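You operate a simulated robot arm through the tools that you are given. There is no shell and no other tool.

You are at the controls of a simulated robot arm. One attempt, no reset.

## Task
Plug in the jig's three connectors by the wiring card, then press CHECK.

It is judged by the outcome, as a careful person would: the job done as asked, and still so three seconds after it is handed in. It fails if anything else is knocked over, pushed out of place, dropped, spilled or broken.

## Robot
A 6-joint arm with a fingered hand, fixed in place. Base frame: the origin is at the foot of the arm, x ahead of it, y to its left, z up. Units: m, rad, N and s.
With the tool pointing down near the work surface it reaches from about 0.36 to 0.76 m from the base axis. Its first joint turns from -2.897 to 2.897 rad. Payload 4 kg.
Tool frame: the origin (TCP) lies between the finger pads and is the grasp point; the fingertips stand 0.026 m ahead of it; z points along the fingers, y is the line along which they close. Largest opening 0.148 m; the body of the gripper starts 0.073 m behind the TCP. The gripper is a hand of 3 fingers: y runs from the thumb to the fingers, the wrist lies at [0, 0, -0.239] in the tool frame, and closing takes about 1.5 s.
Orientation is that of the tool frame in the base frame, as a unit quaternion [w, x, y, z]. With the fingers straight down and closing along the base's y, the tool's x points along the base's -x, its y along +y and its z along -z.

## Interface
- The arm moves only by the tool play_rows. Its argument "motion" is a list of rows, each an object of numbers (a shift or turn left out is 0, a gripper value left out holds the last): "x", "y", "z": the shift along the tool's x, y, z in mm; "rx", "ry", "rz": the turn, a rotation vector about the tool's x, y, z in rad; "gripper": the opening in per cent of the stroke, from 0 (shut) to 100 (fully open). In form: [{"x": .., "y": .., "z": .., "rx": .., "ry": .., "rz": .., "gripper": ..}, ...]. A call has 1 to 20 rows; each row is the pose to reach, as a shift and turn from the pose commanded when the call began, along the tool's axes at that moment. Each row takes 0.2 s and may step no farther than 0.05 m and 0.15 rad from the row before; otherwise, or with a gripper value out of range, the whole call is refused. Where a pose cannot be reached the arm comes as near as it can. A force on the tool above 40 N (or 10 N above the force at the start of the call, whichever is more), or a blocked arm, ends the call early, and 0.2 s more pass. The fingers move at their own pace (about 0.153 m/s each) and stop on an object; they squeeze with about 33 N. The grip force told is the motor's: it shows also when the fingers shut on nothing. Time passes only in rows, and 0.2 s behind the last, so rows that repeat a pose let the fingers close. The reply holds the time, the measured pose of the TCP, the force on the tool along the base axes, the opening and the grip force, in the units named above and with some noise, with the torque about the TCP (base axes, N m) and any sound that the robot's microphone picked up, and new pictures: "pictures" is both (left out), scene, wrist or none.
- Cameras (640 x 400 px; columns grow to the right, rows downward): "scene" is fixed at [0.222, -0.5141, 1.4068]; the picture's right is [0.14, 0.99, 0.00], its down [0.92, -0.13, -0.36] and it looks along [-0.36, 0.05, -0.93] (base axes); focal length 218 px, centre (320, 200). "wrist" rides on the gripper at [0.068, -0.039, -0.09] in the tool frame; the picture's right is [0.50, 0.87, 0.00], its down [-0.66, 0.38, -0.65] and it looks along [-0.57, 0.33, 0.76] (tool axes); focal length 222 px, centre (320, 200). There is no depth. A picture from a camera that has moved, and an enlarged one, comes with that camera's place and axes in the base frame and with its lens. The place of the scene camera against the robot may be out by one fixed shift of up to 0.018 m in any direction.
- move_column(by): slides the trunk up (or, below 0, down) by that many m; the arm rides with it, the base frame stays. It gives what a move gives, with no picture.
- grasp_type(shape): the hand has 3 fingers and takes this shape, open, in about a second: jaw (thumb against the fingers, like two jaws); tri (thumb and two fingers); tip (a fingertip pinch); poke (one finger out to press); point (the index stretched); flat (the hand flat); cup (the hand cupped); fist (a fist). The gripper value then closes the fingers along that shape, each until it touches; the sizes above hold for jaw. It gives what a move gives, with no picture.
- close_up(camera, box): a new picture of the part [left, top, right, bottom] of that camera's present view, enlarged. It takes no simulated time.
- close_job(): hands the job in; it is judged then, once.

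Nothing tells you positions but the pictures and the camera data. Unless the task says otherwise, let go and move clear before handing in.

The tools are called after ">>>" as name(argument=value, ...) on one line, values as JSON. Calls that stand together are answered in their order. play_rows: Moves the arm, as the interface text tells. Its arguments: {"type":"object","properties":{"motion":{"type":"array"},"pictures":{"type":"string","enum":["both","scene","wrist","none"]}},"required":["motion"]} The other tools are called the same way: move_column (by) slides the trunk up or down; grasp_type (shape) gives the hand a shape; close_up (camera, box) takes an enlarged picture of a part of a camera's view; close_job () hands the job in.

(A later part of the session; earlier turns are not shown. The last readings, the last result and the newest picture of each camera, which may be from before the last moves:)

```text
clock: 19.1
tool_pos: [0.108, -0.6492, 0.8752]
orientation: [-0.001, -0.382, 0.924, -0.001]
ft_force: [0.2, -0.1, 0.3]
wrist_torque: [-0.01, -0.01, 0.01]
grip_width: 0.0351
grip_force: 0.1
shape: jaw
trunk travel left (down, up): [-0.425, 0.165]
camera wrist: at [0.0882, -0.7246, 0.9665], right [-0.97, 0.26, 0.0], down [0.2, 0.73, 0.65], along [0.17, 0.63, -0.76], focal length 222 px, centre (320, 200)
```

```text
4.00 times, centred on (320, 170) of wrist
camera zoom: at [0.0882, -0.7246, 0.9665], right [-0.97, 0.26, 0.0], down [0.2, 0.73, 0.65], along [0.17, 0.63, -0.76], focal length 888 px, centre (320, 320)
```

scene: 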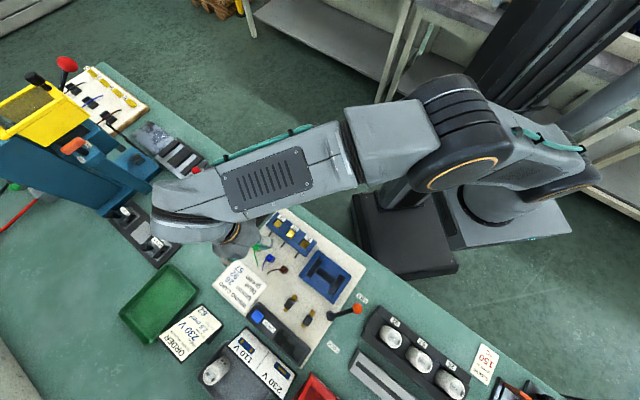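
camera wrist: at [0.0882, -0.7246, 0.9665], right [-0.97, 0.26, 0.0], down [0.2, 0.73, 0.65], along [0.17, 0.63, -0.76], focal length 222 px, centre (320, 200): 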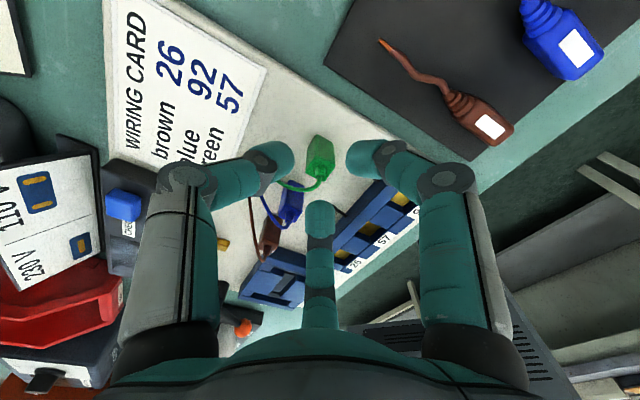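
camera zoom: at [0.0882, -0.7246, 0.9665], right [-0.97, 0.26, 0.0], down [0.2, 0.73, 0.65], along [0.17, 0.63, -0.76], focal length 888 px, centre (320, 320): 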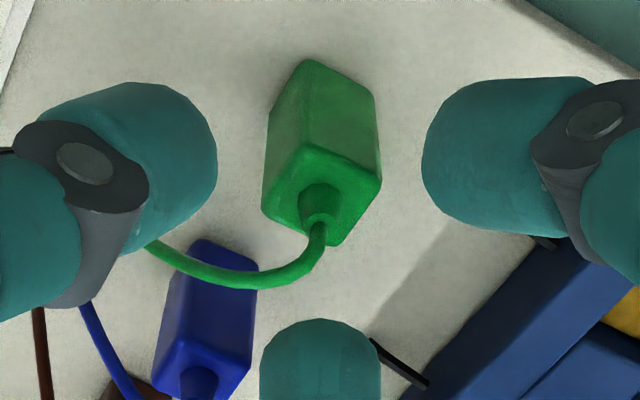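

The lead ends on the board well clear of the thumb. I'll go down the last 11 mm and close on the green connector.

>>> play_rows(motion=[{"z": 6}, {"z": 11}, {"z": 11}, {"z": 11, "gripper": 12}, {"z": 11, "gripper": 8}, {"z": 11, "gripper": 4}, {"z": 11, "gripper": 0}, {"z": 11, "gripper": 0}, {"z": 11, "gripper": 0}], pictures="wrist")

>>> close_up(camera="wrist", box=[240, 120, 400, 220])

```text
clock: 21.1
tool_pos: [0.1085, -0.6492, 0.8645]
orientation: [0.0, -0.383, 0.924, 0.0]
ft_force: [-0.2, 0.4, -0.1]
wrist_torque: [0.01, 0.0, 0.02]
grip_width: 0.0113
grip_force: 32.9
shape: jaw
trunk travel left (down, up): [-0.425, 0.165]
camera wrist: at [0.0881, -0.7246, 0.9552], right [-0.97, 0.26, 0.0], down [0.2, 0.73, 0.65], along [0.17, 0.63, -0.76], focal length 222 px, centre (320, 200)
```

wrist: 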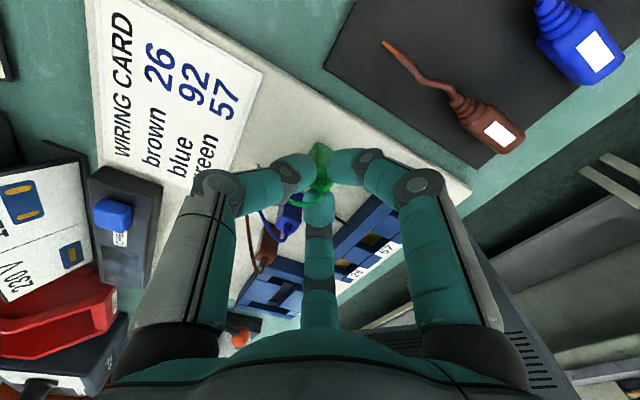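

```text
4.00 times, centred on (320, 170) of wrist
camera zoom: at [0.0881, -0.7246, 0.9552], right [-0.97, 0.26, 0.0], down [0.2, 0.73, 0.65], along [0.17, 0.63, -0.76], focal length 888 px, centre (320, 320)
```

zoom: 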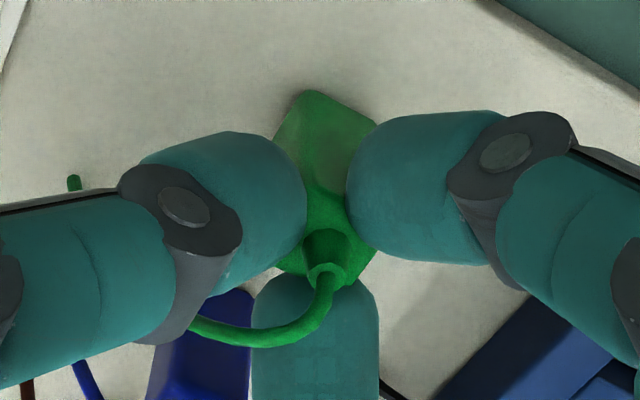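

The grip force reads 33 N with a non-zero width, so the green connector is held. I'll lift it and check.

>>> play_rows(motion=[{"z": -5}, {"z": -15}, {"z": -25}, {"z": -35}, {"z": -40}, {"z": -40}], pictures="both")

>>> close_up(camera="wrist", box=[240, 120, 400, 220])

```text
clock: 22.5
tool_pos: [0.1074, -0.6487, 0.9042]
orientation: [-0.001, -0.382, 0.924, 0.0]
ft_force: [0.7, 0.6, -0.3]
wrist_torque: [0.01, 0.02, -0.01]
grip_width: 0.0113
grip_force: 32.6
shape: jaw
trunk travel left (down, up): [-0.425, 0.165]
camera wrist: at [0.0879, -0.7244, 0.995], right [-0.97, 0.26, 0.0], down [0.2, 0.73, 0.65], along [0.17, 0.63, -0.76], focal length 222 px, centre (320, 200)
```

scene: 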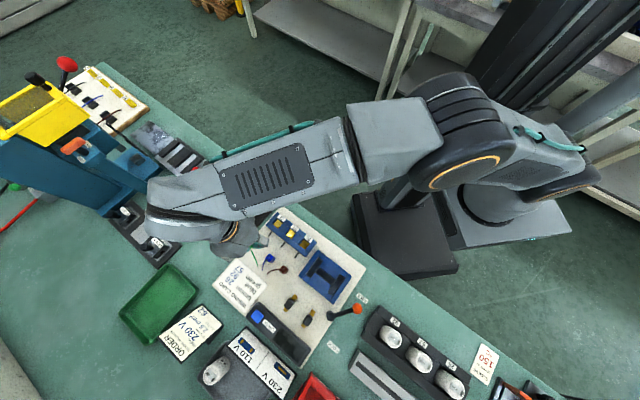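
wrist: 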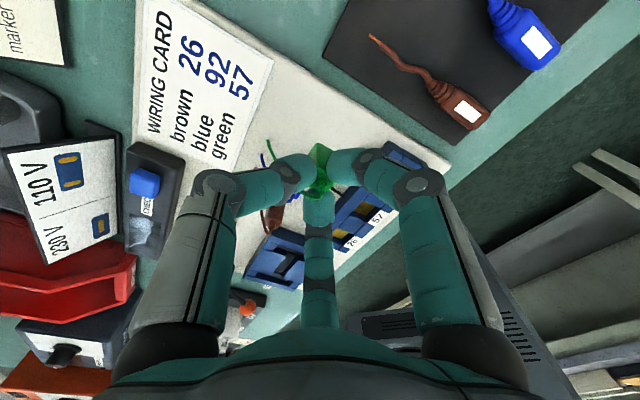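

```text
4.00 times, centred on (320, 170) of wrist
camera zoom: at [0.0879, -0.7244, 0.995], right [-0.97, 0.26, 0.0], down [0.2, 0.73, 0.65], along [0.17, 0.63, -0.76], focal length 888 px, centre (320, 320)
```

zoom: 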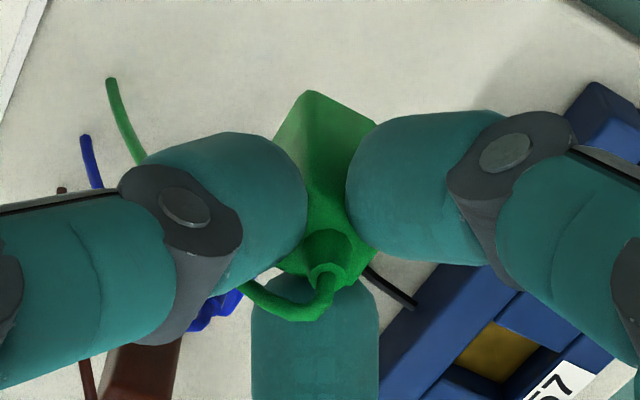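

The green connector lifted cleanly and its lead simply trails from an anchor on the board. I'll carry it over socket 57 and check alignment before lowering.

>>> play_rows(motion=[{"x": -10, "y": 16}, {"x": -20, "y": 32}, {"x": -29, "y": 48}, {"x": -38, "y": 64}, {"x": -47.2, "y": 80.5}, {"x": -47.2, "y": 80.5}], pictures="both")

>>> close_up(camera="wrist", box=[240, 90, 400, 190])

>>> close_up(camera="scene", box=[240, 190, 336, 250])

```text
clock: 23.9
tool_pos: [0.084, -0.5587, 0.9049]
orientation: [-0.001, -0.382, 0.924, -0.001]
ft_force: [0.2, 0.6, -0.1]
wrist_torque: [0.01, 0.01, -0.01]
grip_width: 0.0112
grip_force: 33.6
shape: jaw
trunk travel left (down, up): [-0.425, 0.165]
camera wrist: at [0.0643, -0.634, 0.9957], right [-0.97, 0.26, 0.0], down [0.2, 0.73, 0.65], along [0.17, 0.63, -0.76], focal length 222 px, centre (320, 200)
```

scene: 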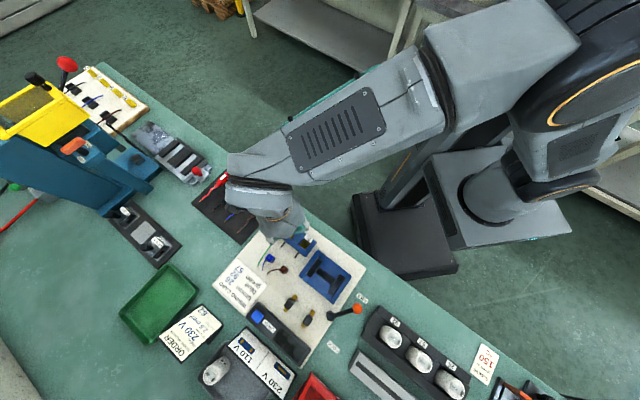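
wrist: 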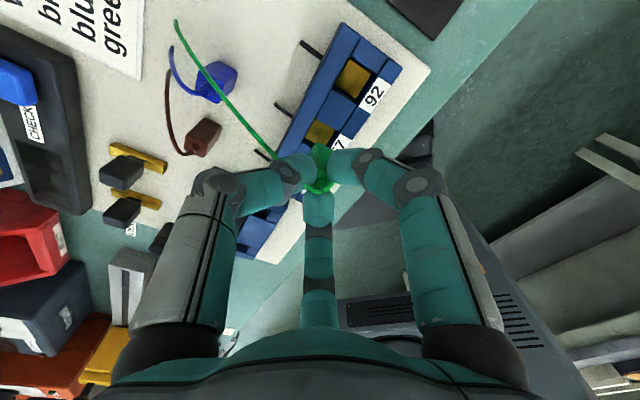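

```text
4.00 times, centred on (320, 140) of wrist
camera zoom: at [0.0643, -0.634, 0.9957], right [-0.97, 0.26, 0.0], down [0.2, 0.73, 0.65], along [0.17, 0.63, -0.76], focal length 888 px, centre (320, 440)
```

zoom: 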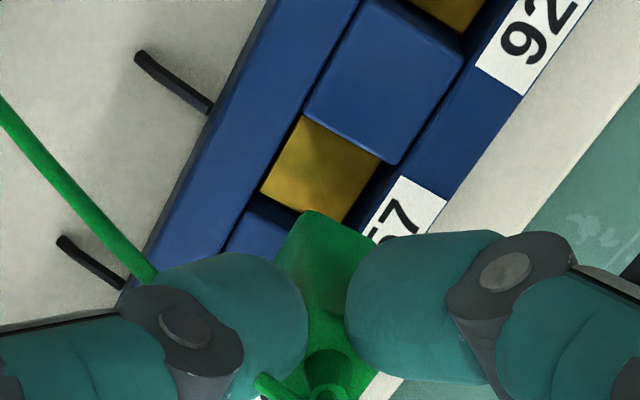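

```text
6.67 times, centred on (288, 220) of scene
camera zoom: at [0.222, -0.5141, 1.4068], right [0.14, 0.99, 0.0], down [0.92, -0.13, -0.36], along [-0.36, 0.05, -0.93], focal length 1454 px, centre (533, 67)
```

zoom: 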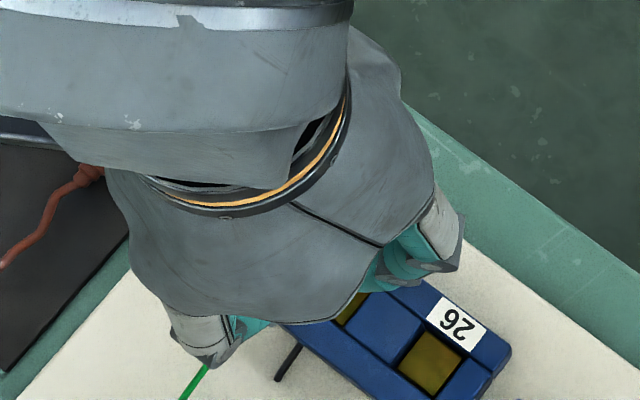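

The green connector is within about 1 mm of the centre of socket 57 and square to it. I'll lower it to the rim and check forces.

>>> play_rows(motion=[{"y": -1, "z": 8}, {"y": -1, "z": 16}, {"y": -1, "z": 22}, {"y": -1, "z": 26}, {"y": -1, "z": 28}, {"y": -1, "z": 28}], pictures="wrist")

>>> close_up(camera="wrist", box=[240, 90, 400, 190])

```text
clock: 25.3
tool_pos: [0.0857, -0.5604, 0.8763]
orientation: [-0.001, -0.383, 0.924, -0.001]
ft_force: [-0.1, -0.2, -1.1]
wrist_torque: [0.0, -0.03, -0.01]
grip_width: 0.011
grip_force: 33.4
shape: jaw
trunk travel left (down, up): [-0.425, 0.165]
camera wrist: at [0.065, -0.6351, 0.967], right [-0.97, 0.26, 0.0], down [0.2, 0.73, 0.65], along [0.17, 0.63, -0.76], focal length 222 px, centre (320, 200)
```

wrist: 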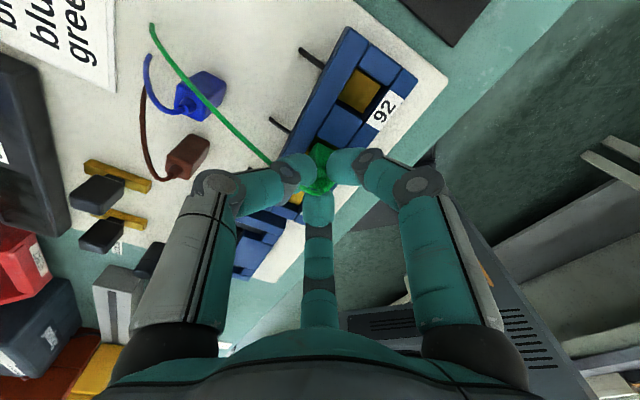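

```text
4.00 times, centred on (320, 140) of wrist
camera zoom: at [0.065, -0.6351, 0.967], right [-0.97, 0.26, 0.0], down [0.2, 0.73, 0.65], along [0.17, 0.63, -0.76], focal length 888 px, centre (320, 440)
```

zoom: 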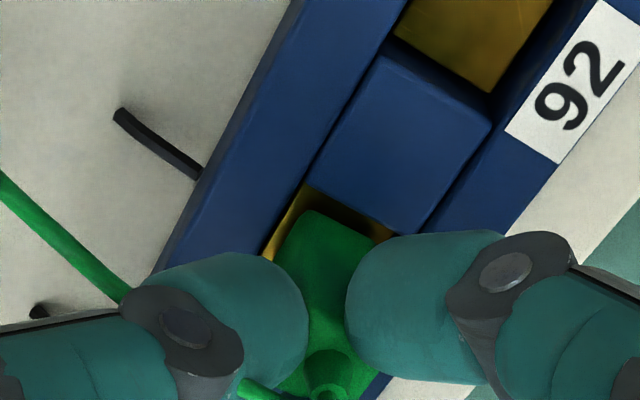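

The connector's foot is entering socket 57 with clearance on both visible sides. I'll lower it further in small steps.

>>> play_rows(motion=[{"z": 2}, {"z": 4}, {"z": 5}, {"z": 5}], pictures="none")

>>> play_rows(motion=[{"z": 1}, {"z": 2}, {"z": 2}], pictures="wrist")

```text
clock: 26.3
tool_pos: [0.0848, -0.5592, 0.8712]
orientation: [0.0, -0.383, 0.924, -0.001]
ft_force: [0.0, -0.3, 2.3]
wrist_torque: [0.0, 0.03, 0.01]
grip_width: 0.0113
grip_force: 32.7
shape: jaw
trunk travel left (down, up): [-0.425, 0.165]
```

```text
clock: 27.1
tool_pos: [0.0853, -0.5605, 0.869]
orientation: [-0.001, -0.383, 0.924, 0.0]
ft_force: [-0.1, -0.6, -0.2]
wrist_torque: [0.04, 0.03, -0.01]
grip_width: 0.0111
grip_force: 33.1
shape: jaw
trunk travel left (down, up): [-0.425, 0.165]
camera wrist: at [0.0652, -0.6348, 0.9598], right [-0.97, 0.26, 0.0], down [0.2, 0.73, 0.65], along [0.17, 0.63, -0.76], focal length 222 px, centre (320, 200)
```

wrist: 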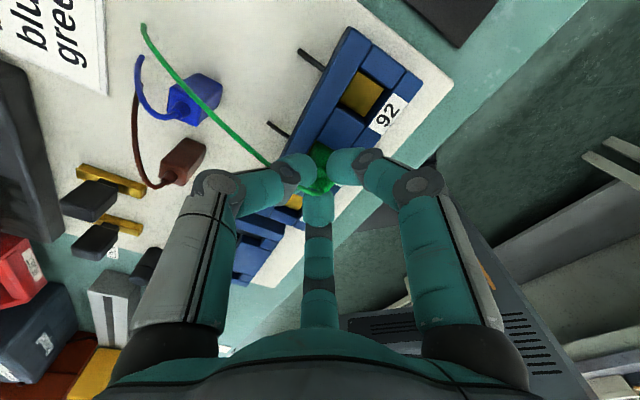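

>>> play_rows(motion=[{"z": 1}, {"z": 2}, {"z": 2}], pictures="none")

>>> play_rows(motion=[{"z": 1}, {"z": 2}, {"z": 2}], pictures="wrist")

>>> close_up(camera="wrist", box=[240, 110, 400, 210])

```text
clock: 27.9
tool_pos: [0.0853, -0.5602, 0.8683]
orientation: [-0.001, -0.383, 0.924, -0.001]
ft_force: [2.1, 0.4, 9.4]
wrist_torque: [0.0, 0.0, 0.03]
grip_width: 0.0114
grip_force: 33.7
shape: jaw
trunk travel left (down, up): [-0.425, 0.165]
```

```text
clock: 28.7
tool_pos: [0.0857, -0.559, 0.8666]
orientation: [-0.002, -0.382, 0.924, -0.002]
ft_force: [2.9, -3.1, 22.5]
wrist_torque: [-0.01, -0.01, 0.0]
grip_width: 0.012
grip_force: 33.3
shape: jaw
trunk travel left (down, up): [-0.425, 0.165]
camera wrist: at [0.0652, -0.6347, 0.958], right [-0.97, 0.26, 0.0], down [0.2, 0.73, 0.65], along [0.17, 0.63, -0.76], focal length 222 px, centre (320, 200)
```

wrist: 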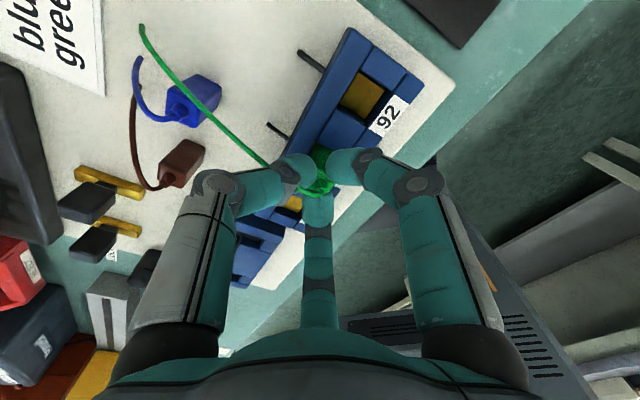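

```text
4.00 times, centred on (320, 160) of wrist
camera zoom: at [0.0652, -0.6347, 0.958], right [-0.97, 0.26, 0.0], down [0.2, 0.73, 0.65], along [0.17, 0.63, -0.76], focal length 888 px, centre (320, 360)
```

zoom: 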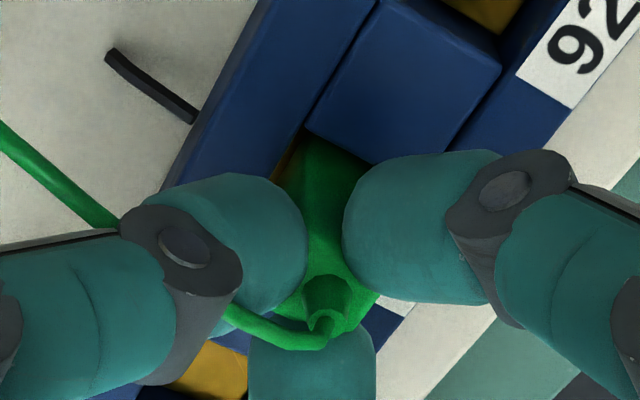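

Firm contact at about the expected floor height, 22 N upward, so the green connector is seated in 57. I'll relax the push, open the fingers a little and rise straight up.

>>> play_rows(motion=[{"z": -1.5}, {"z": -1.5, "gripper": 10}, {"z": -1.5, "gripper": 14}, {"z": -1.5, "gripper": 18}, {"z": -1.5, "gripper": 22}, {"z": -1.5, "gripper": 24}, {"z": -1.5, "gripper": 24}], pictures="wrist")

>>> close_up(camera="wrist", box=[240, 110, 400, 210])

```text
clock: 30.3
tool_pos: [0.0852, -0.5601, 0.8667]
orientation: [-0.001, -0.383, 0.924, 0.0]
ft_force: [-0.8, -0.6, -0.7]
wrist_torque: [0.05, 0.0, 0.01]
grip_width: 0.0349
grip_force: 0.1
shape: jaw
trunk travel left (down, up): [-0.425, 0.165]
camera wrist: at [0.0649, -0.6352, 0.9576], right [-0.97, 0.26, 0.0], down [0.2, 0.73, 0.65], along [0.17, 0.63, -0.76], focal length 222 px, centre (320, 200)
```

wrist: 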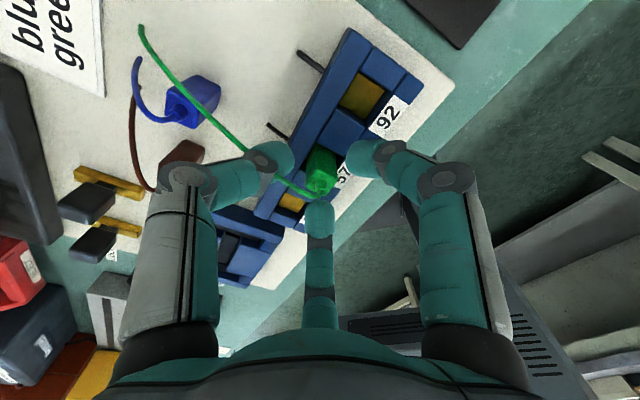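

```text
4.00 times, centred on (320, 160) of wrist
camera zoom: at [0.0649, -0.6352, 0.9576], right [-0.97, 0.26, 0.0], down [0.2, 0.73, 0.65], along [0.17, 0.63, -0.76], focal length 888 px, centre (320, 360)
```

zoom: 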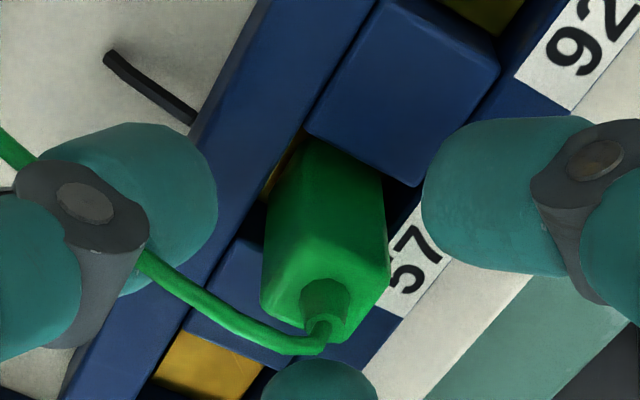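

Green stands upright in socket 57. I'll rise straight up, then go to hover over the blue connector.

>>> play_rows(motion=[{"z": -10}, {"z": -25}, {"z": -40}, {"z": -55}, {"z": -55}], pictures="both")

>>> close_up(camera="wrist", box=[220, 60, 420, 185])

```text
clock: 31.5
tool_pos: [0.0849, -0.5583, 0.9219]
orientation: [-0.001, -0.382, 0.924, 0.0]
ft_force: [0.4, -0.4, -0.3]
wrist_torque: [0.01, -0.03, -0.01]
grip_width: 0.035
grip_force: 0.1
shape: jaw
trunk travel left (down, up): [-0.425, 0.165]
camera wrist: at [0.0648, -0.6349, 1.0132], right [-0.97, 0.26, 0.0], down [0.2, 0.73, 0.65], along [0.17, 0.63, -0.76], focal length 222 px, centre (320, 200)
```

scene: 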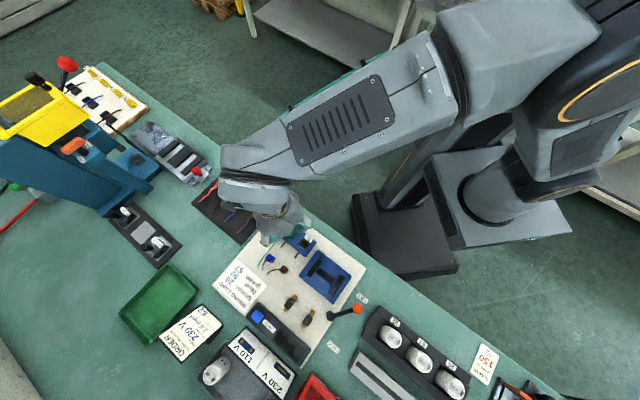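
wrist: 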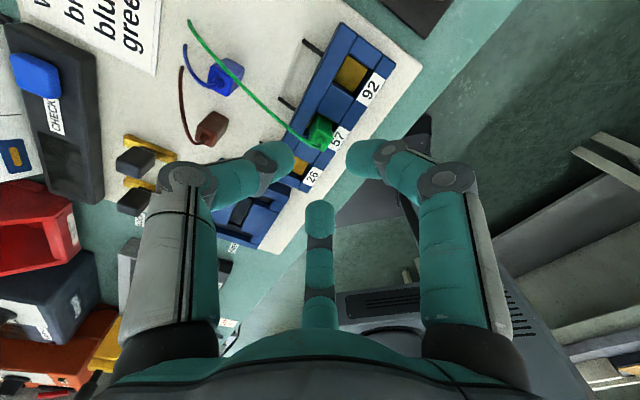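

```text
3.20 times, centred on (320, 122) of wrist
camera zoom: at [0.0648, -0.6349, 1.0132], right [-0.97, 0.26, 0.0], down [0.2, 0.73, 0.65], along [0.17, 0.63, -0.76], focal length 711 px, centre (320, 448)
```

zoom: 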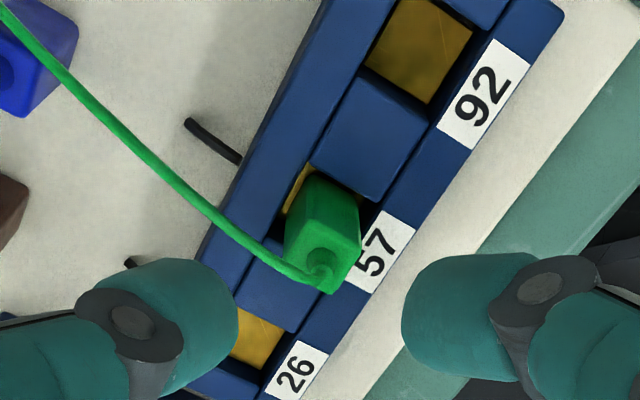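

Green is in 57 and stays put. Next I'll move over the blue connector and check its alignment.

>>> play_rows(motion=[{"y": -20}, {"y": -40}, {"y": -60}, {"y": -79.3}, {"y": -79.3, "z": 12}, {"y": -79.3, "z": 24}, {"y": -79.3, "z": 24}], pictures="both")

>>> close_up(camera="wrist", box=[240, 100, 400, 200])

>>> close_up(camera="scene", box=[240, 210, 336, 270])

```text
clock: 33.1
tool_pos: [0.1411, -0.6171, 0.8978]
orientation: [-0.001, -0.383, 0.924, 0.0]
ft_force: [-0.5, 0.3, 0.3]
wrist_torque: [0.06, 0.04, 0.04]
grip_width: 0.0355
grip_force: 0.0
shape: jaw
trunk travel left (down, up): [-0.425, 0.165]
camera wrist: at [0.1213, -0.6917, 0.9885], right [-0.97, 0.26, 0.0], down [0.2, 0.73, 0.65], along [0.17, 0.63, -0.76], focal length 222 px, centre (320, 200)
```

scene: 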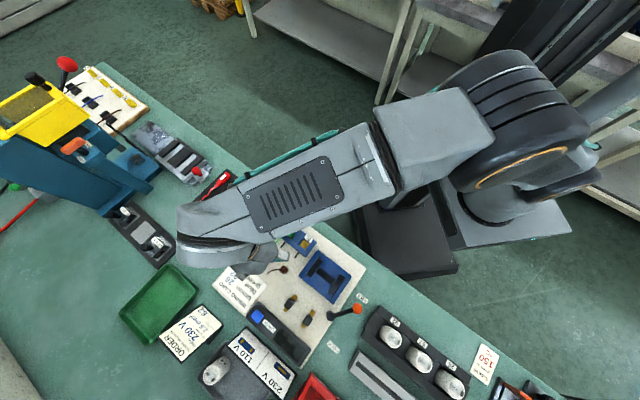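
wrist: 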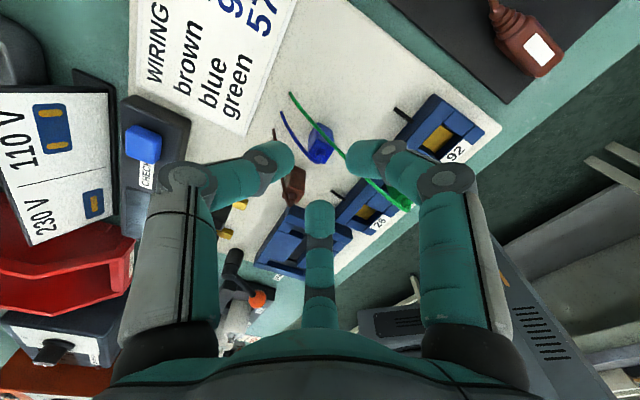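

```text
4.00 times, centred on (320, 150) of wrist
camera zoom: at [0.1213, -0.6917, 0.9885], right [-0.97, 0.26, 0.0], down [0.2, 0.73, 0.65], along [0.17, 0.63, -0.76], focal length 888 px, centre (320, 400)
```

zoom: 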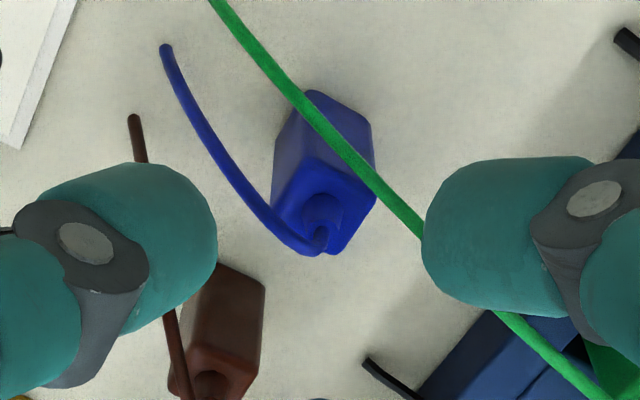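

```text
6.67 times, centred on (288, 240) of scene
camera zoom: at [0.222, -0.5141, 1.4068], right [0.14, 0.99, 0.0], down [0.92, -0.13, -0.36], along [-0.36, 0.05, -0.93], focal length 1454 px, centre (533, -67)
```

zoom: 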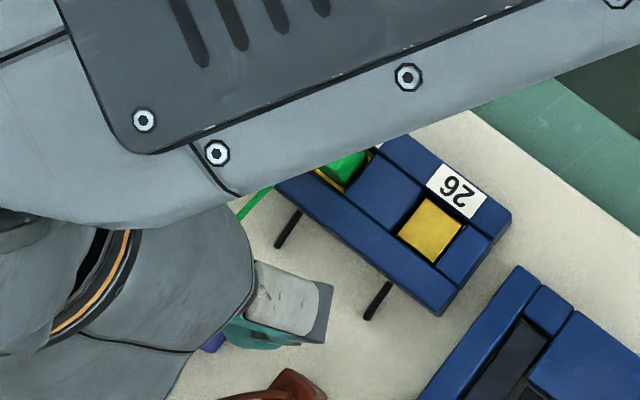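

Blue is centred to within a millimetre. I'll apply a small correction and descend partway, watching the leads.

>>> play_rows(motion=[{"x": 0.3, "y": 0.6, "z": 7}, {"x": 0.3, "y": 0.6, "z": 14}, {"x": 0.3, "y": 0.6, "z": 22}, {"x": 0.3, "y": 0.6, "z": 22}], pictures="wrist")

>>> close_up(camera="wrist", box=[240, 110, 400, 210])

```text
clock: 34.1
tool_pos: [0.1406, -0.6151, 0.8764]
orientation: [0.0, -0.382, 0.924, -0.001]
ft_force: [0.1, -0.5, 0.3]
wrist_torque: [0.01, 0.0, 0.01]
grip_width: 0.0352
grip_force: 0.0
shape: jaw
trunk travel left (down, up): [-0.425, 0.165]
camera wrist: at [0.1204, -0.6913, 0.9667], right [-0.97, 0.26, 0.0], down [0.2, 0.73, 0.65], along [0.17, 0.63, -0.76], focal length 222 px, centre (320, 200)
```

wrist: 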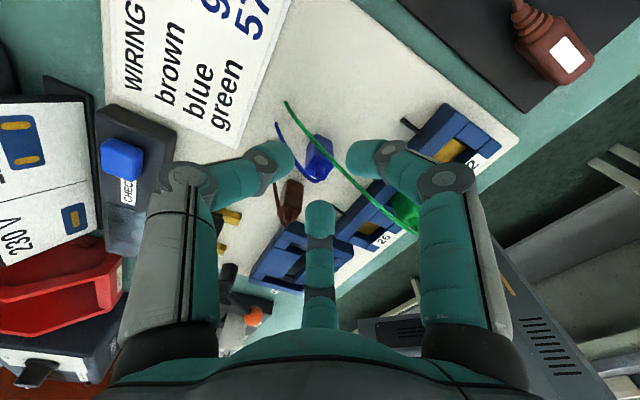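

```text
4.00 times, centred on (320, 160) of wrist
camera zoom: at [0.1204, -0.6913, 0.9667], right [-0.97, 0.26, 0.0], down [0.2, 0.73, 0.65], along [0.17, 0.63, -0.76], focal length 888 px, centre (320, 360)
```

zoom: 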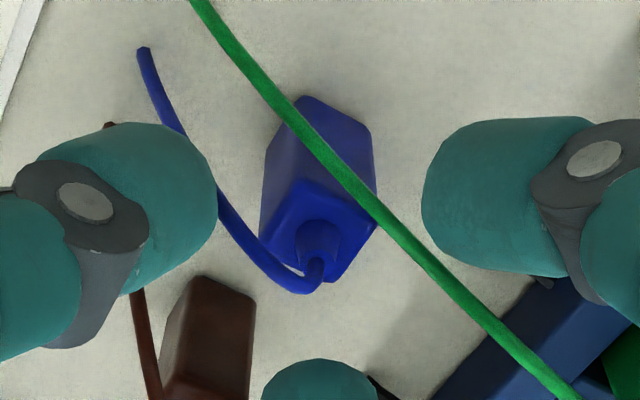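

The leads look like slack, stretchy visuals, and nothing has pushed on the tool. I'll go down the last 12 mm and close on blue.

>>> play_rows(motion=[{"z": 6}, {"z": 12}, {"z": 12}, {"z": 12, "gripper": 12}, {"z": 12, "gripper": 8}, {"z": 12, "gripper": 4}, {"z": 12, "gripper": 0}, {"z": 12, "gripper": 0}, {"z": 12, "gripper": 0}], pictures="wrist")

>>> close_up(camera="wrist", box=[240, 110, 400, 210])

>>> close_up(camera="scene", box=[240, 210, 336, 270])

```text
clock: 36.1
tool_pos: [0.1397, -0.6151, 0.8629]
orientation: [-0.001, -0.383, 0.924, 0.0]
ft_force: [1.1, -0.3, -0.1]
wrist_torque: [-0.04, 0.01, 0.0]
grip_width: 0.0112
grip_force: 32.8
shape: jaw
trunk travel left (down, up): [-0.425, 0.165]
camera wrist: at [0.1205, -0.6912, 0.9546], right [-0.97, 0.26, 0.0], down [0.2, 0.73, 0.65], along [0.17, 0.63, -0.76], focal length 222 px, centre (320, 200)
```

wrist: 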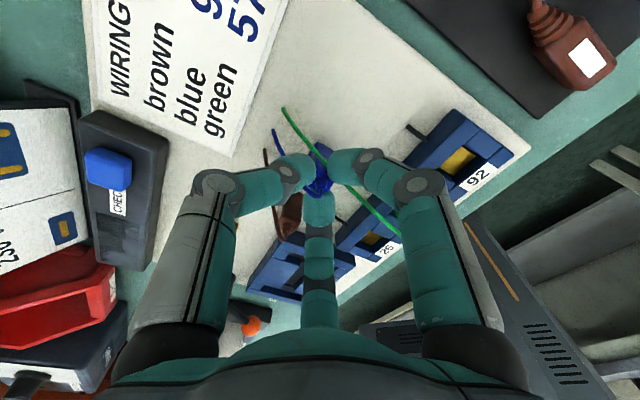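

```text
4.00 times, centred on (320, 160) of wrist
camera zoom: at [0.1205, -0.6912, 0.9546], right [-0.97, 0.26, 0.0], down [0.2, 0.73, 0.65], along [0.17, 0.63, -0.76], focal length 888 px, centre (320, 360)
```

zoom: 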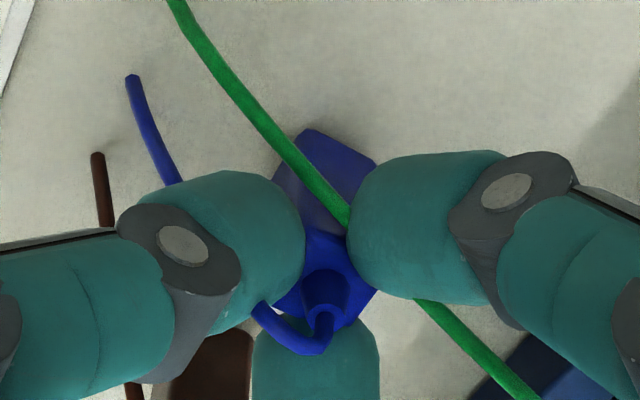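

```text
6.67 times, centred on (288, 240) of scene
camera zoom: at [0.222, -0.5141, 1.4068], right [0.14, 0.99, 0.0], down [0.92, -0.13, -0.36], along [-0.36, 0.05, -0.93], focal length 1454 px, centre (533, -67)
```

zoom: 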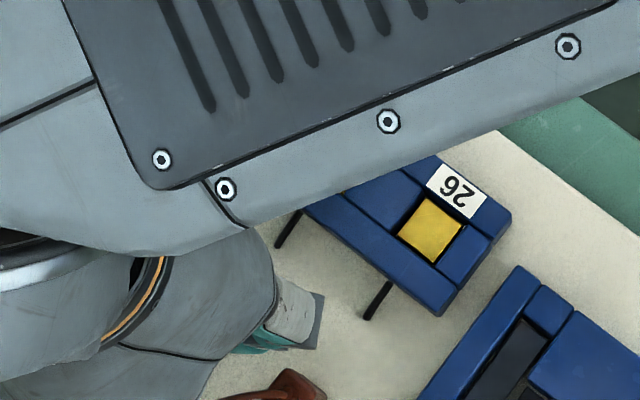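

The green lead passes straight through the finger undisturbed, so leads are harmless visuals. Blue is gripped at 33 N, so I'll lift it and carry it to socket 92.

>>> play_rows(motion=[{"z": -6}, {"z": -18}, {"z": -30}, {"z": -42}, {"x": 9, "y": 16, "z": -42}, {"x": 18, "y": 32, "z": -42}, {"x": 27, "y": 48, "z": -42}, {"x": 36, "y": 64, "z": -42}, {"x": 45.3, "y": 78.6, "z": -42}, {"x": 45.3, "y": 78.6, "z": -42}], pictures="both")

>>> close_up(camera="wrist", box=[240, 90, 400, 190])

```text
clock: 38.3
tool_pos: [0.0521, -0.5918, 0.9083]
orientation: [-0.001, -0.382, 0.924, -0.001]
ft_force: [0.2, 0.6, 0.6]
wrist_torque: [-0.01, -0.01, 0.02]
grip_width: 0.0116
grip_force: 33.0
shape: jaw
trunk travel left (down, up): [-0.425, 0.165]
camera wrist: at [0.0327, -0.667, 0.9978], right [-0.97, 0.26, 0.0], down [0.2, 0.73, 0.65], along [0.17, 0.63, -0.76], focal length 222 px, centre (320, 200)
```

scene: 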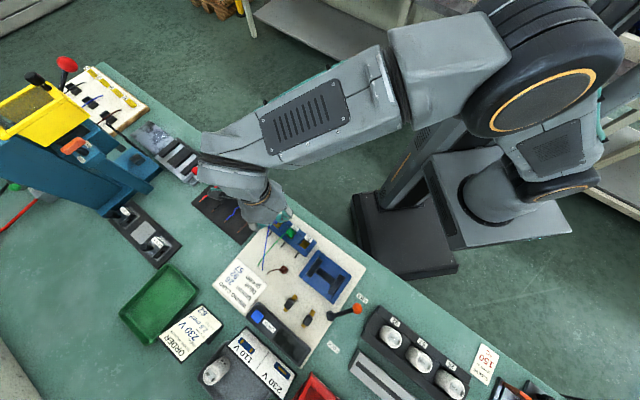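
wrist: 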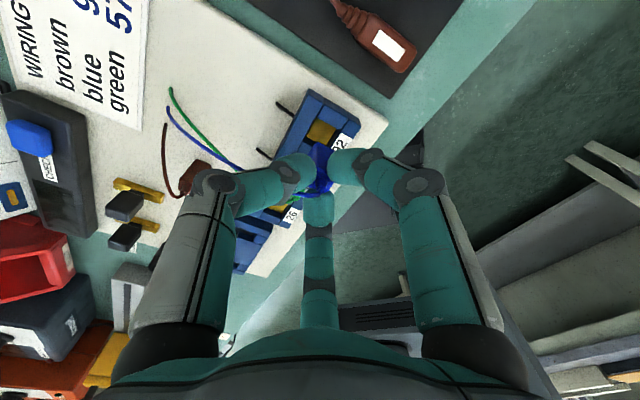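

```text
4.00 times, centred on (320, 140) of wrist
camera zoom: at [0.0327, -0.667, 0.9978], right [-0.97, 0.26, 0.0], down [0.2, 0.73, 0.65], along [0.17, 0.63, -0.76], focal length 888 px, centre (320, 440)
```

zoom: 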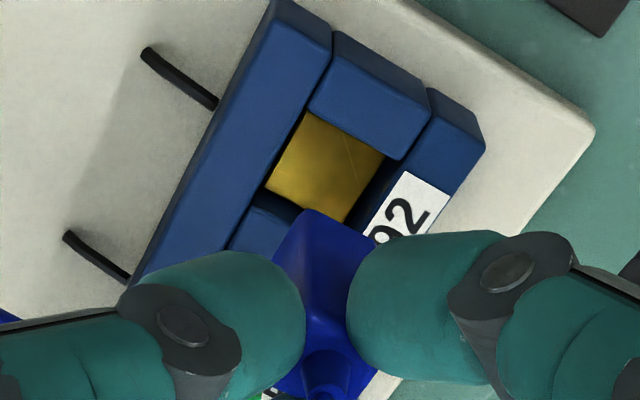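

Blue is centred over socket 92. I'll lower it the same way as green.

>>> play_rows(motion=[{"z": 8}, {"z": 16}, {"z": 24}, {"z": 29}, {"z": 31}, {"z": 31}], pictures="wrist")

>>> close_up(camera="wrist", box=[240, 90, 400, 190])

```text
clock: 39.7
tool_pos: [0.0525, -0.59, 0.8749]
orientation: [0.0, -0.383, 0.924, -0.001]
ft_force: [0.3, -0.6, 0.1]
wrist_torque: [0.01, -0.02, 0.0]
grip_width: 0.0117
grip_force: 33.1
shape: jaw
trunk travel left (down, up): [-0.425, 0.165]
camera wrist: at [0.033, -0.667, 0.9657], right [-0.97, 0.26, 0.0], down [0.2, 0.73, 0.65], along [0.17, 0.63, -0.76], focal length 222 px, centre (320, 200)
```

wrist: 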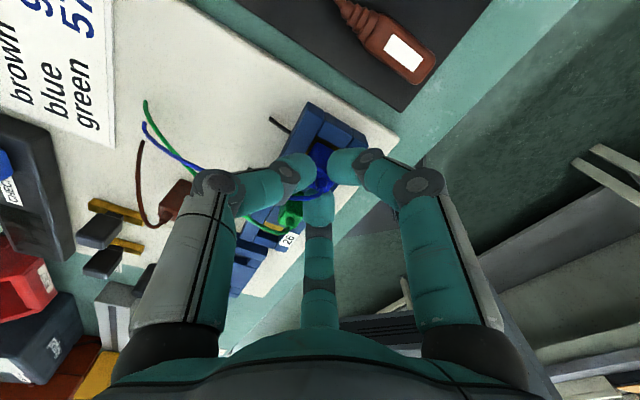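

```text
4.00 times, centred on (320, 140) of wrist
camera zoom: at [0.033, -0.667, 0.9657], right [-0.97, 0.26, 0.0], down [0.2, 0.73, 0.65], along [0.17, 0.63, -0.76], focal length 888 px, centre (320, 440)
```

zoom: 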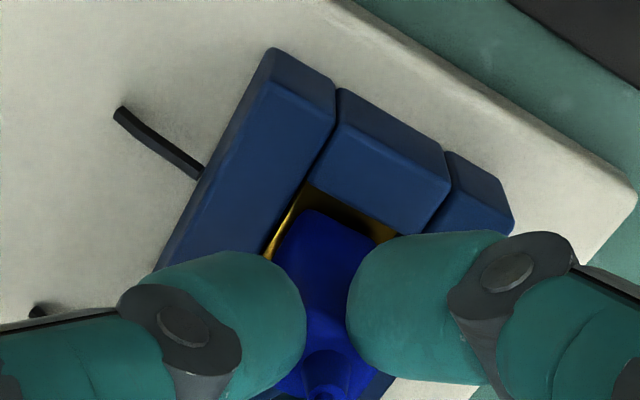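

The view matches the green insertion. I'm continuing down in small steps.

>>> play_rows(motion=[{"z": 2}, {"z": 4}, {"z": 6}, {"z": 6}], pictures="none")

>>> play_rows(motion=[{"z": 1}, {"z": 2.5}, {"z": 2.5}], pictures="none")

```text
clock: 40.7
tool_pos: [0.0524, -0.5917, 0.8689]
orientation: [-0.001, -0.383, 0.924, 0.0]
ft_force: [0.8, 0.2, -0.8]
wrist_torque: [0.02, -0.02, -0.04]
grip_width: 0.0113
grip_force: 32.7
shape: jaw
trunk travel left (down, up): [-0.425, 0.165]
```

```text
clock: 41.5
tool_pos: [0.0526, -0.5928, 0.8678]
orientation: [-0.001, -0.382, 0.924, -0.001]
ft_force: [0.7, -1.0, 9.2]
wrist_torque: [0.03, -0.01, 0.0]
grip_width: 0.0118
grip_force: 33.1
shape: jaw
trunk travel left (down, up): [-0.425, 0.165]
```

>>> play_rows(motion=[{"z": 1}, {"z": 2}, {"z": 2}], pictures="none")

>>> play_rows(motion=[{"z": -2}, {"z": -2, "gripper": 10}, {"z": -2, "gripper": 14}, {"z": -2, "gripper": 18}, {"z": -2, "gripper": 22}, {"z": -2, "gripper": 24}, {"z": -2, "gripper": 24}], pictures="wrist")

>>> close_up(camera="wrist", box=[240, 110, 400, 210])

```text
clock: 42.3
tool_pos: [0.0511, -0.5913, 0.8672]
orientation: [-0.002, -0.383, 0.924, -0.003]
ft_force: [1.3, -4.0, 23.9]
wrist_torque: [-0.03, 0.0, 0.01]
grip_width: 0.0121
grip_force: 33.2
shape: jaw
trunk travel left (down, up): [-0.425, 0.165]
```

```text
clock: 43.9
tool_pos: [0.0526, -0.5906, 0.8665]
orientation: [0.0, -0.382, 0.924, 0.0]
ft_force: [-0.2, 0.5, -0.4]
wrist_torque: [0.01, 0.01, 0.01]
grip_width: 0.0352
grip_force: 0.1
shape: jaw
trunk travel left (down, up): [-0.425, 0.165]
camera wrist: at [0.033, -0.6673, 0.9572], right [-0.97, 0.26, 0.0], down [0.2, 0.73, 0.65], along [0.17, 0.63, -0.76], focal length 222 px, centre (320, 200)
```

wrist: 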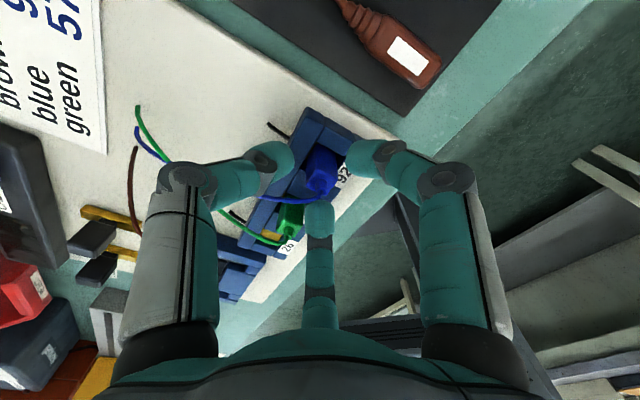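

```text
4.00 times, centred on (320, 160) of wrist
camera zoom: at [0.033, -0.6673, 0.9572], right [-0.97, 0.26, 0.0], down [0.2, 0.73, 0.65], along [0.17, 0.63, -0.76], focal length 888 px, centre (320, 360)
```

zoom: 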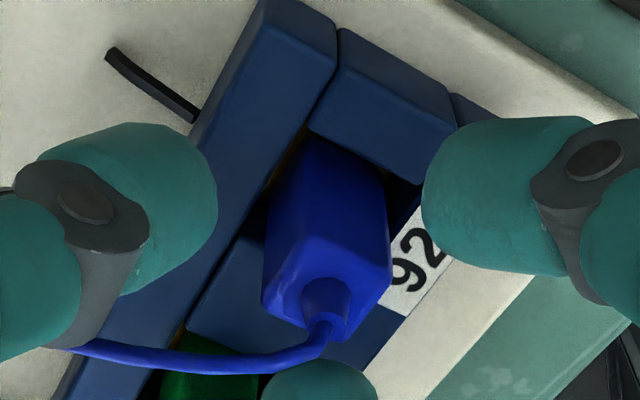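

Blue is seated in socket 92. I'll rise and move over to the brown connector.

>>> play_rows(motion=[{"z": -12}, {"z": -25}, {"z": -40}, {"z": -55}, {"x": -18, "y": -16, "z": -55}, {"x": -37, "y": -32, "z": -55}, {"x": -56, "y": -48, "z": -55}, {"x": -75, "y": -64, "z": -55}, {"x": -92.2, "y": -79.1, "z": -55}, {"x": -92.2, "y": -79.1, "z": -43}, {"x": -92.2, "y": -79.1, "z": -32}, {"x": -92.2, "y": -79.1, "z": -32}], pictures="both")

>>> close_up(camera="wrist", box=[240, 100, 400, 200])

>>> close_up(camera="scene", box=[250, 200, 330, 250])

```text
clock: 46.5
tool_pos: [0.1744, -0.5834, 0.8989]
orientation: [-0.001, -0.382, 0.924, 0.0]
ft_force: [0.5, 0.2, -0.3]
wrist_torque: [-0.01, 0.03, 0.03]
grip_width: 0.0352
grip_force: 0.1
shape: jaw
trunk travel left (down, up): [-0.425, 0.165]
camera wrist: at [0.1539, -0.6577, 0.9893], right [-0.97, 0.26, 0.0], down [0.2, 0.73, 0.65], along [0.17, 0.63, -0.76], focal length 222 px, centre (320, 200)
```

scene: 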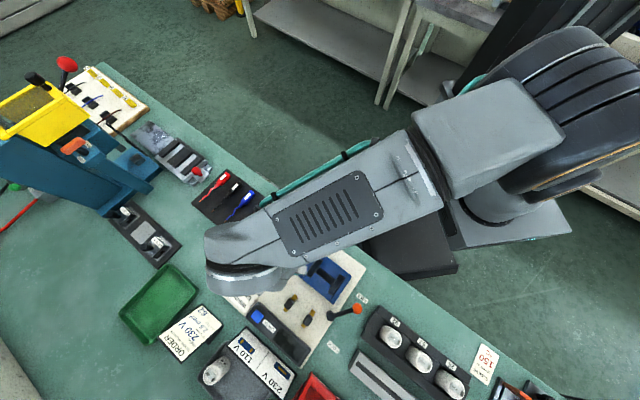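
wrist: 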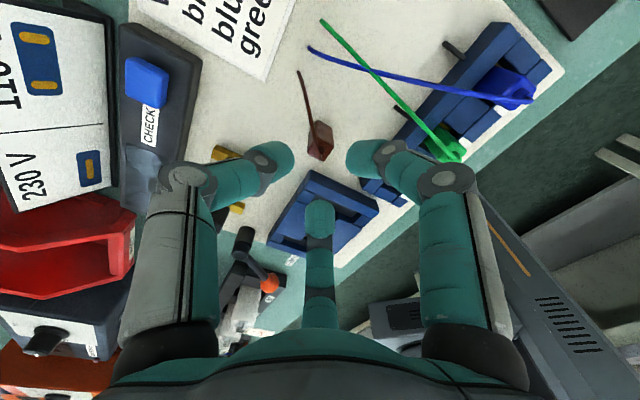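

```text
4.00 times, centred on (320, 150) of wrist
camera zoom: at [0.1539, -0.6577, 0.9893], right [-0.97, 0.26, 0.0], down [0.2, 0.73, 0.65], along [0.17, 0.63, -0.76], focal length 888 px, centre (320, 400)
```

zoom: 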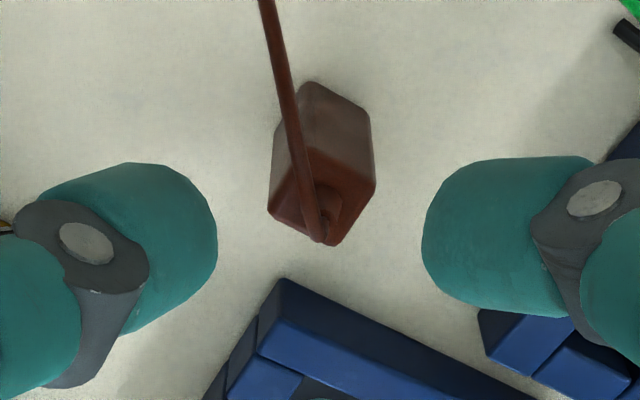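

```text
8.00 times, centred on (290, 225) of scene
camera zoom: at [0.222, -0.5141, 1.4068], right [0.14, 0.99, 0.0], down [0.92, -0.13, -0.36], along [-0.36, 0.05, -0.93], focal length 1745 px, centre (560, 0)
```

zoom: 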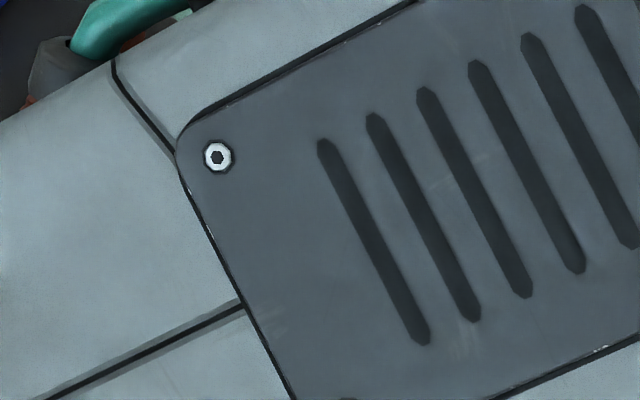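

Brown is centred too, but the blue H-shaped fixture sits close to where one finger will come down. I'll look at it closely before descending.

>>> close_up(camera="wrist", box=[268, 150, 348, 200])

>>> close_up(camera="wrist", box=[250, 140, 410, 240])

```text
8.00 times, centred on (308, 175) of wrist
camera zoom: at [0.1539, -0.6577, 0.9893], right [-0.97, 0.26, 0.0], down [0.2, 0.73, 0.65], along [0.17, 0.63, -0.76], focal length 1777 px, centre (416, 400)
```

zoom: 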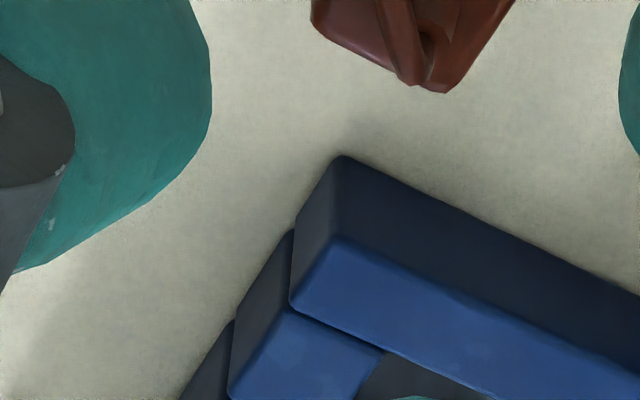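

```text
4.00 times, centred on (330, 190) of wrist
camera zoom: at [0.1539, -0.6577, 0.9893], right [-0.97, 0.26, 0.0], down [0.2, 0.73, 0.65], along [0.17, 0.63, -0.76], focal length 888 px, centre (280, 240)
```

zoom: 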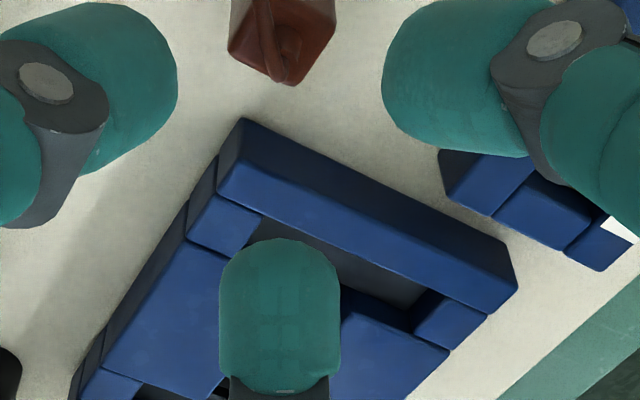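

The fixture's top is about z 0.831 and 35 mm away, so the finger clears it by several millimetres. I'll descend on brown in two steps.

>>> play_rows(motion=[{"x": 0.5, "y": -0.5, "z": 8}, {"x": 0.5, "y": -0.5, "z": 16}, {"x": 0.5, "y": -0.5, "z": 23}, {"x": 0.5, "y": -0.5, "z": 23}], pictures="wrist")

>>> close_up(camera="wrist", box=[240, 110, 400, 210])

```text
clock: 47.5
tool_pos: [0.1737, -0.5834, 0.8741]
orientation: [-0.001, -0.383, 0.924, -0.001]
ft_force: [0.8, -0.2, 0.9]
wrist_torque: [0.0, -0.02, 0.0]
grip_width: 0.0354
grip_force: 0.0
shape: jaw
trunk travel left (down, up): [-0.425, 0.165]
camera wrist: at [0.1537, -0.6586, 0.9659], right [-0.97, 0.26, 0.0], down [0.2, 0.73, 0.65], along [0.17, 0.63, -0.76], focal length 222 px, centre (320, 200)
```

wrist: 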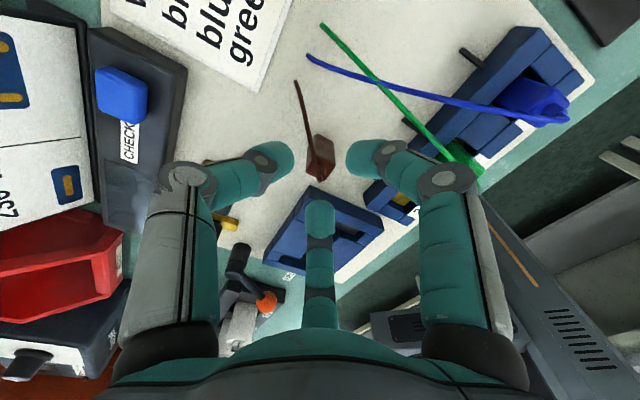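

```text
4.00 times, centred on (320, 160) of wrist
camera zoom: at [0.1537, -0.6586, 0.9659], right [-0.97, 0.26, 0.0], down [0.2, 0.73, 0.65], along [0.17, 0.63, -0.76], focal length 888 px, centre (320, 360)
```

zoom: 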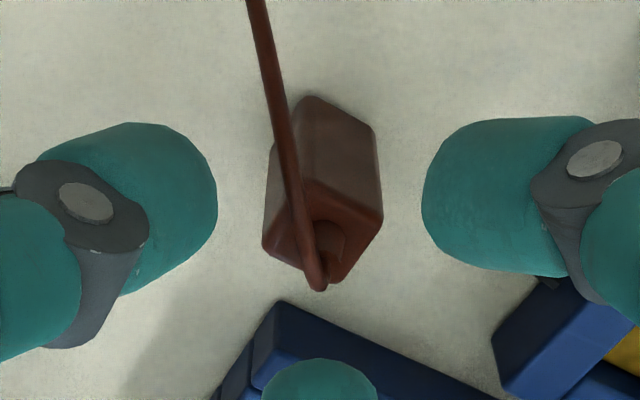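

>>> play_rows(motion=[{"z": 6}, {"z": 11}, {"z": 11}, {"z": 11, "gripper": 12}, {"z": 11, "gripper": 8}, {"z": 11, "gripper": 4}, {"z": 11, "gripper": 0}, {"z": 11, "gripper": 0}, {"z": 11, "gripper": 0}], pictures="wrist")

>>> close_up(camera="wrist", box=[240, 110, 400, 210])

```text
clock: 49.5
tool_pos: [0.1753, -0.5825, 0.8642]
orientation: [-0.001, -0.383, 0.924, -0.001]
ft_force: [-0.1, 0.1, -0.2]
wrist_torque: [0.01, 0.0, -0.03]
grip_width: 0.0112
grip_force: 33.3
shape: jaw
trunk travel left (down, up): [-0.425, 0.165]
camera wrist: at [0.154, -0.6586, 0.9551], right [-0.97, 0.26, 0.0], down [0.2, 0.73, 0.65], along [0.17, 0.63, -0.76], focal length 222 px, centre (320, 200)
```

wrist: 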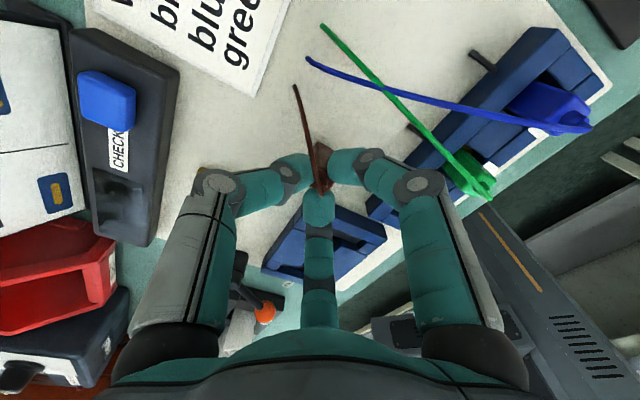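

```text
4.00 times, centred on (320, 160) of wrist
camera zoom: at [0.154, -0.6586, 0.9551], right [-0.97, 0.26, 0.0], down [0.2, 0.73, 0.65], along [0.17, 0.63, -0.76], focal length 888 px, centre (320, 360)
```

zoom: 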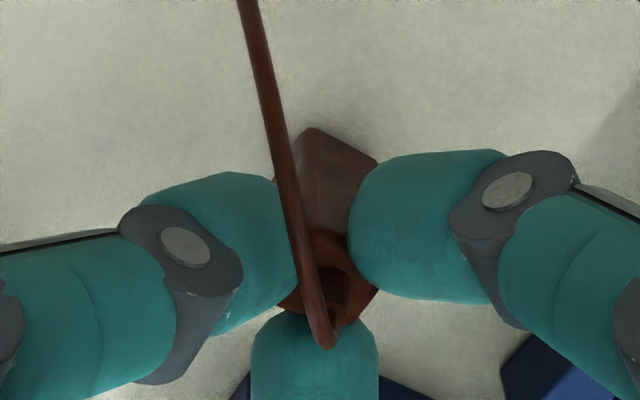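

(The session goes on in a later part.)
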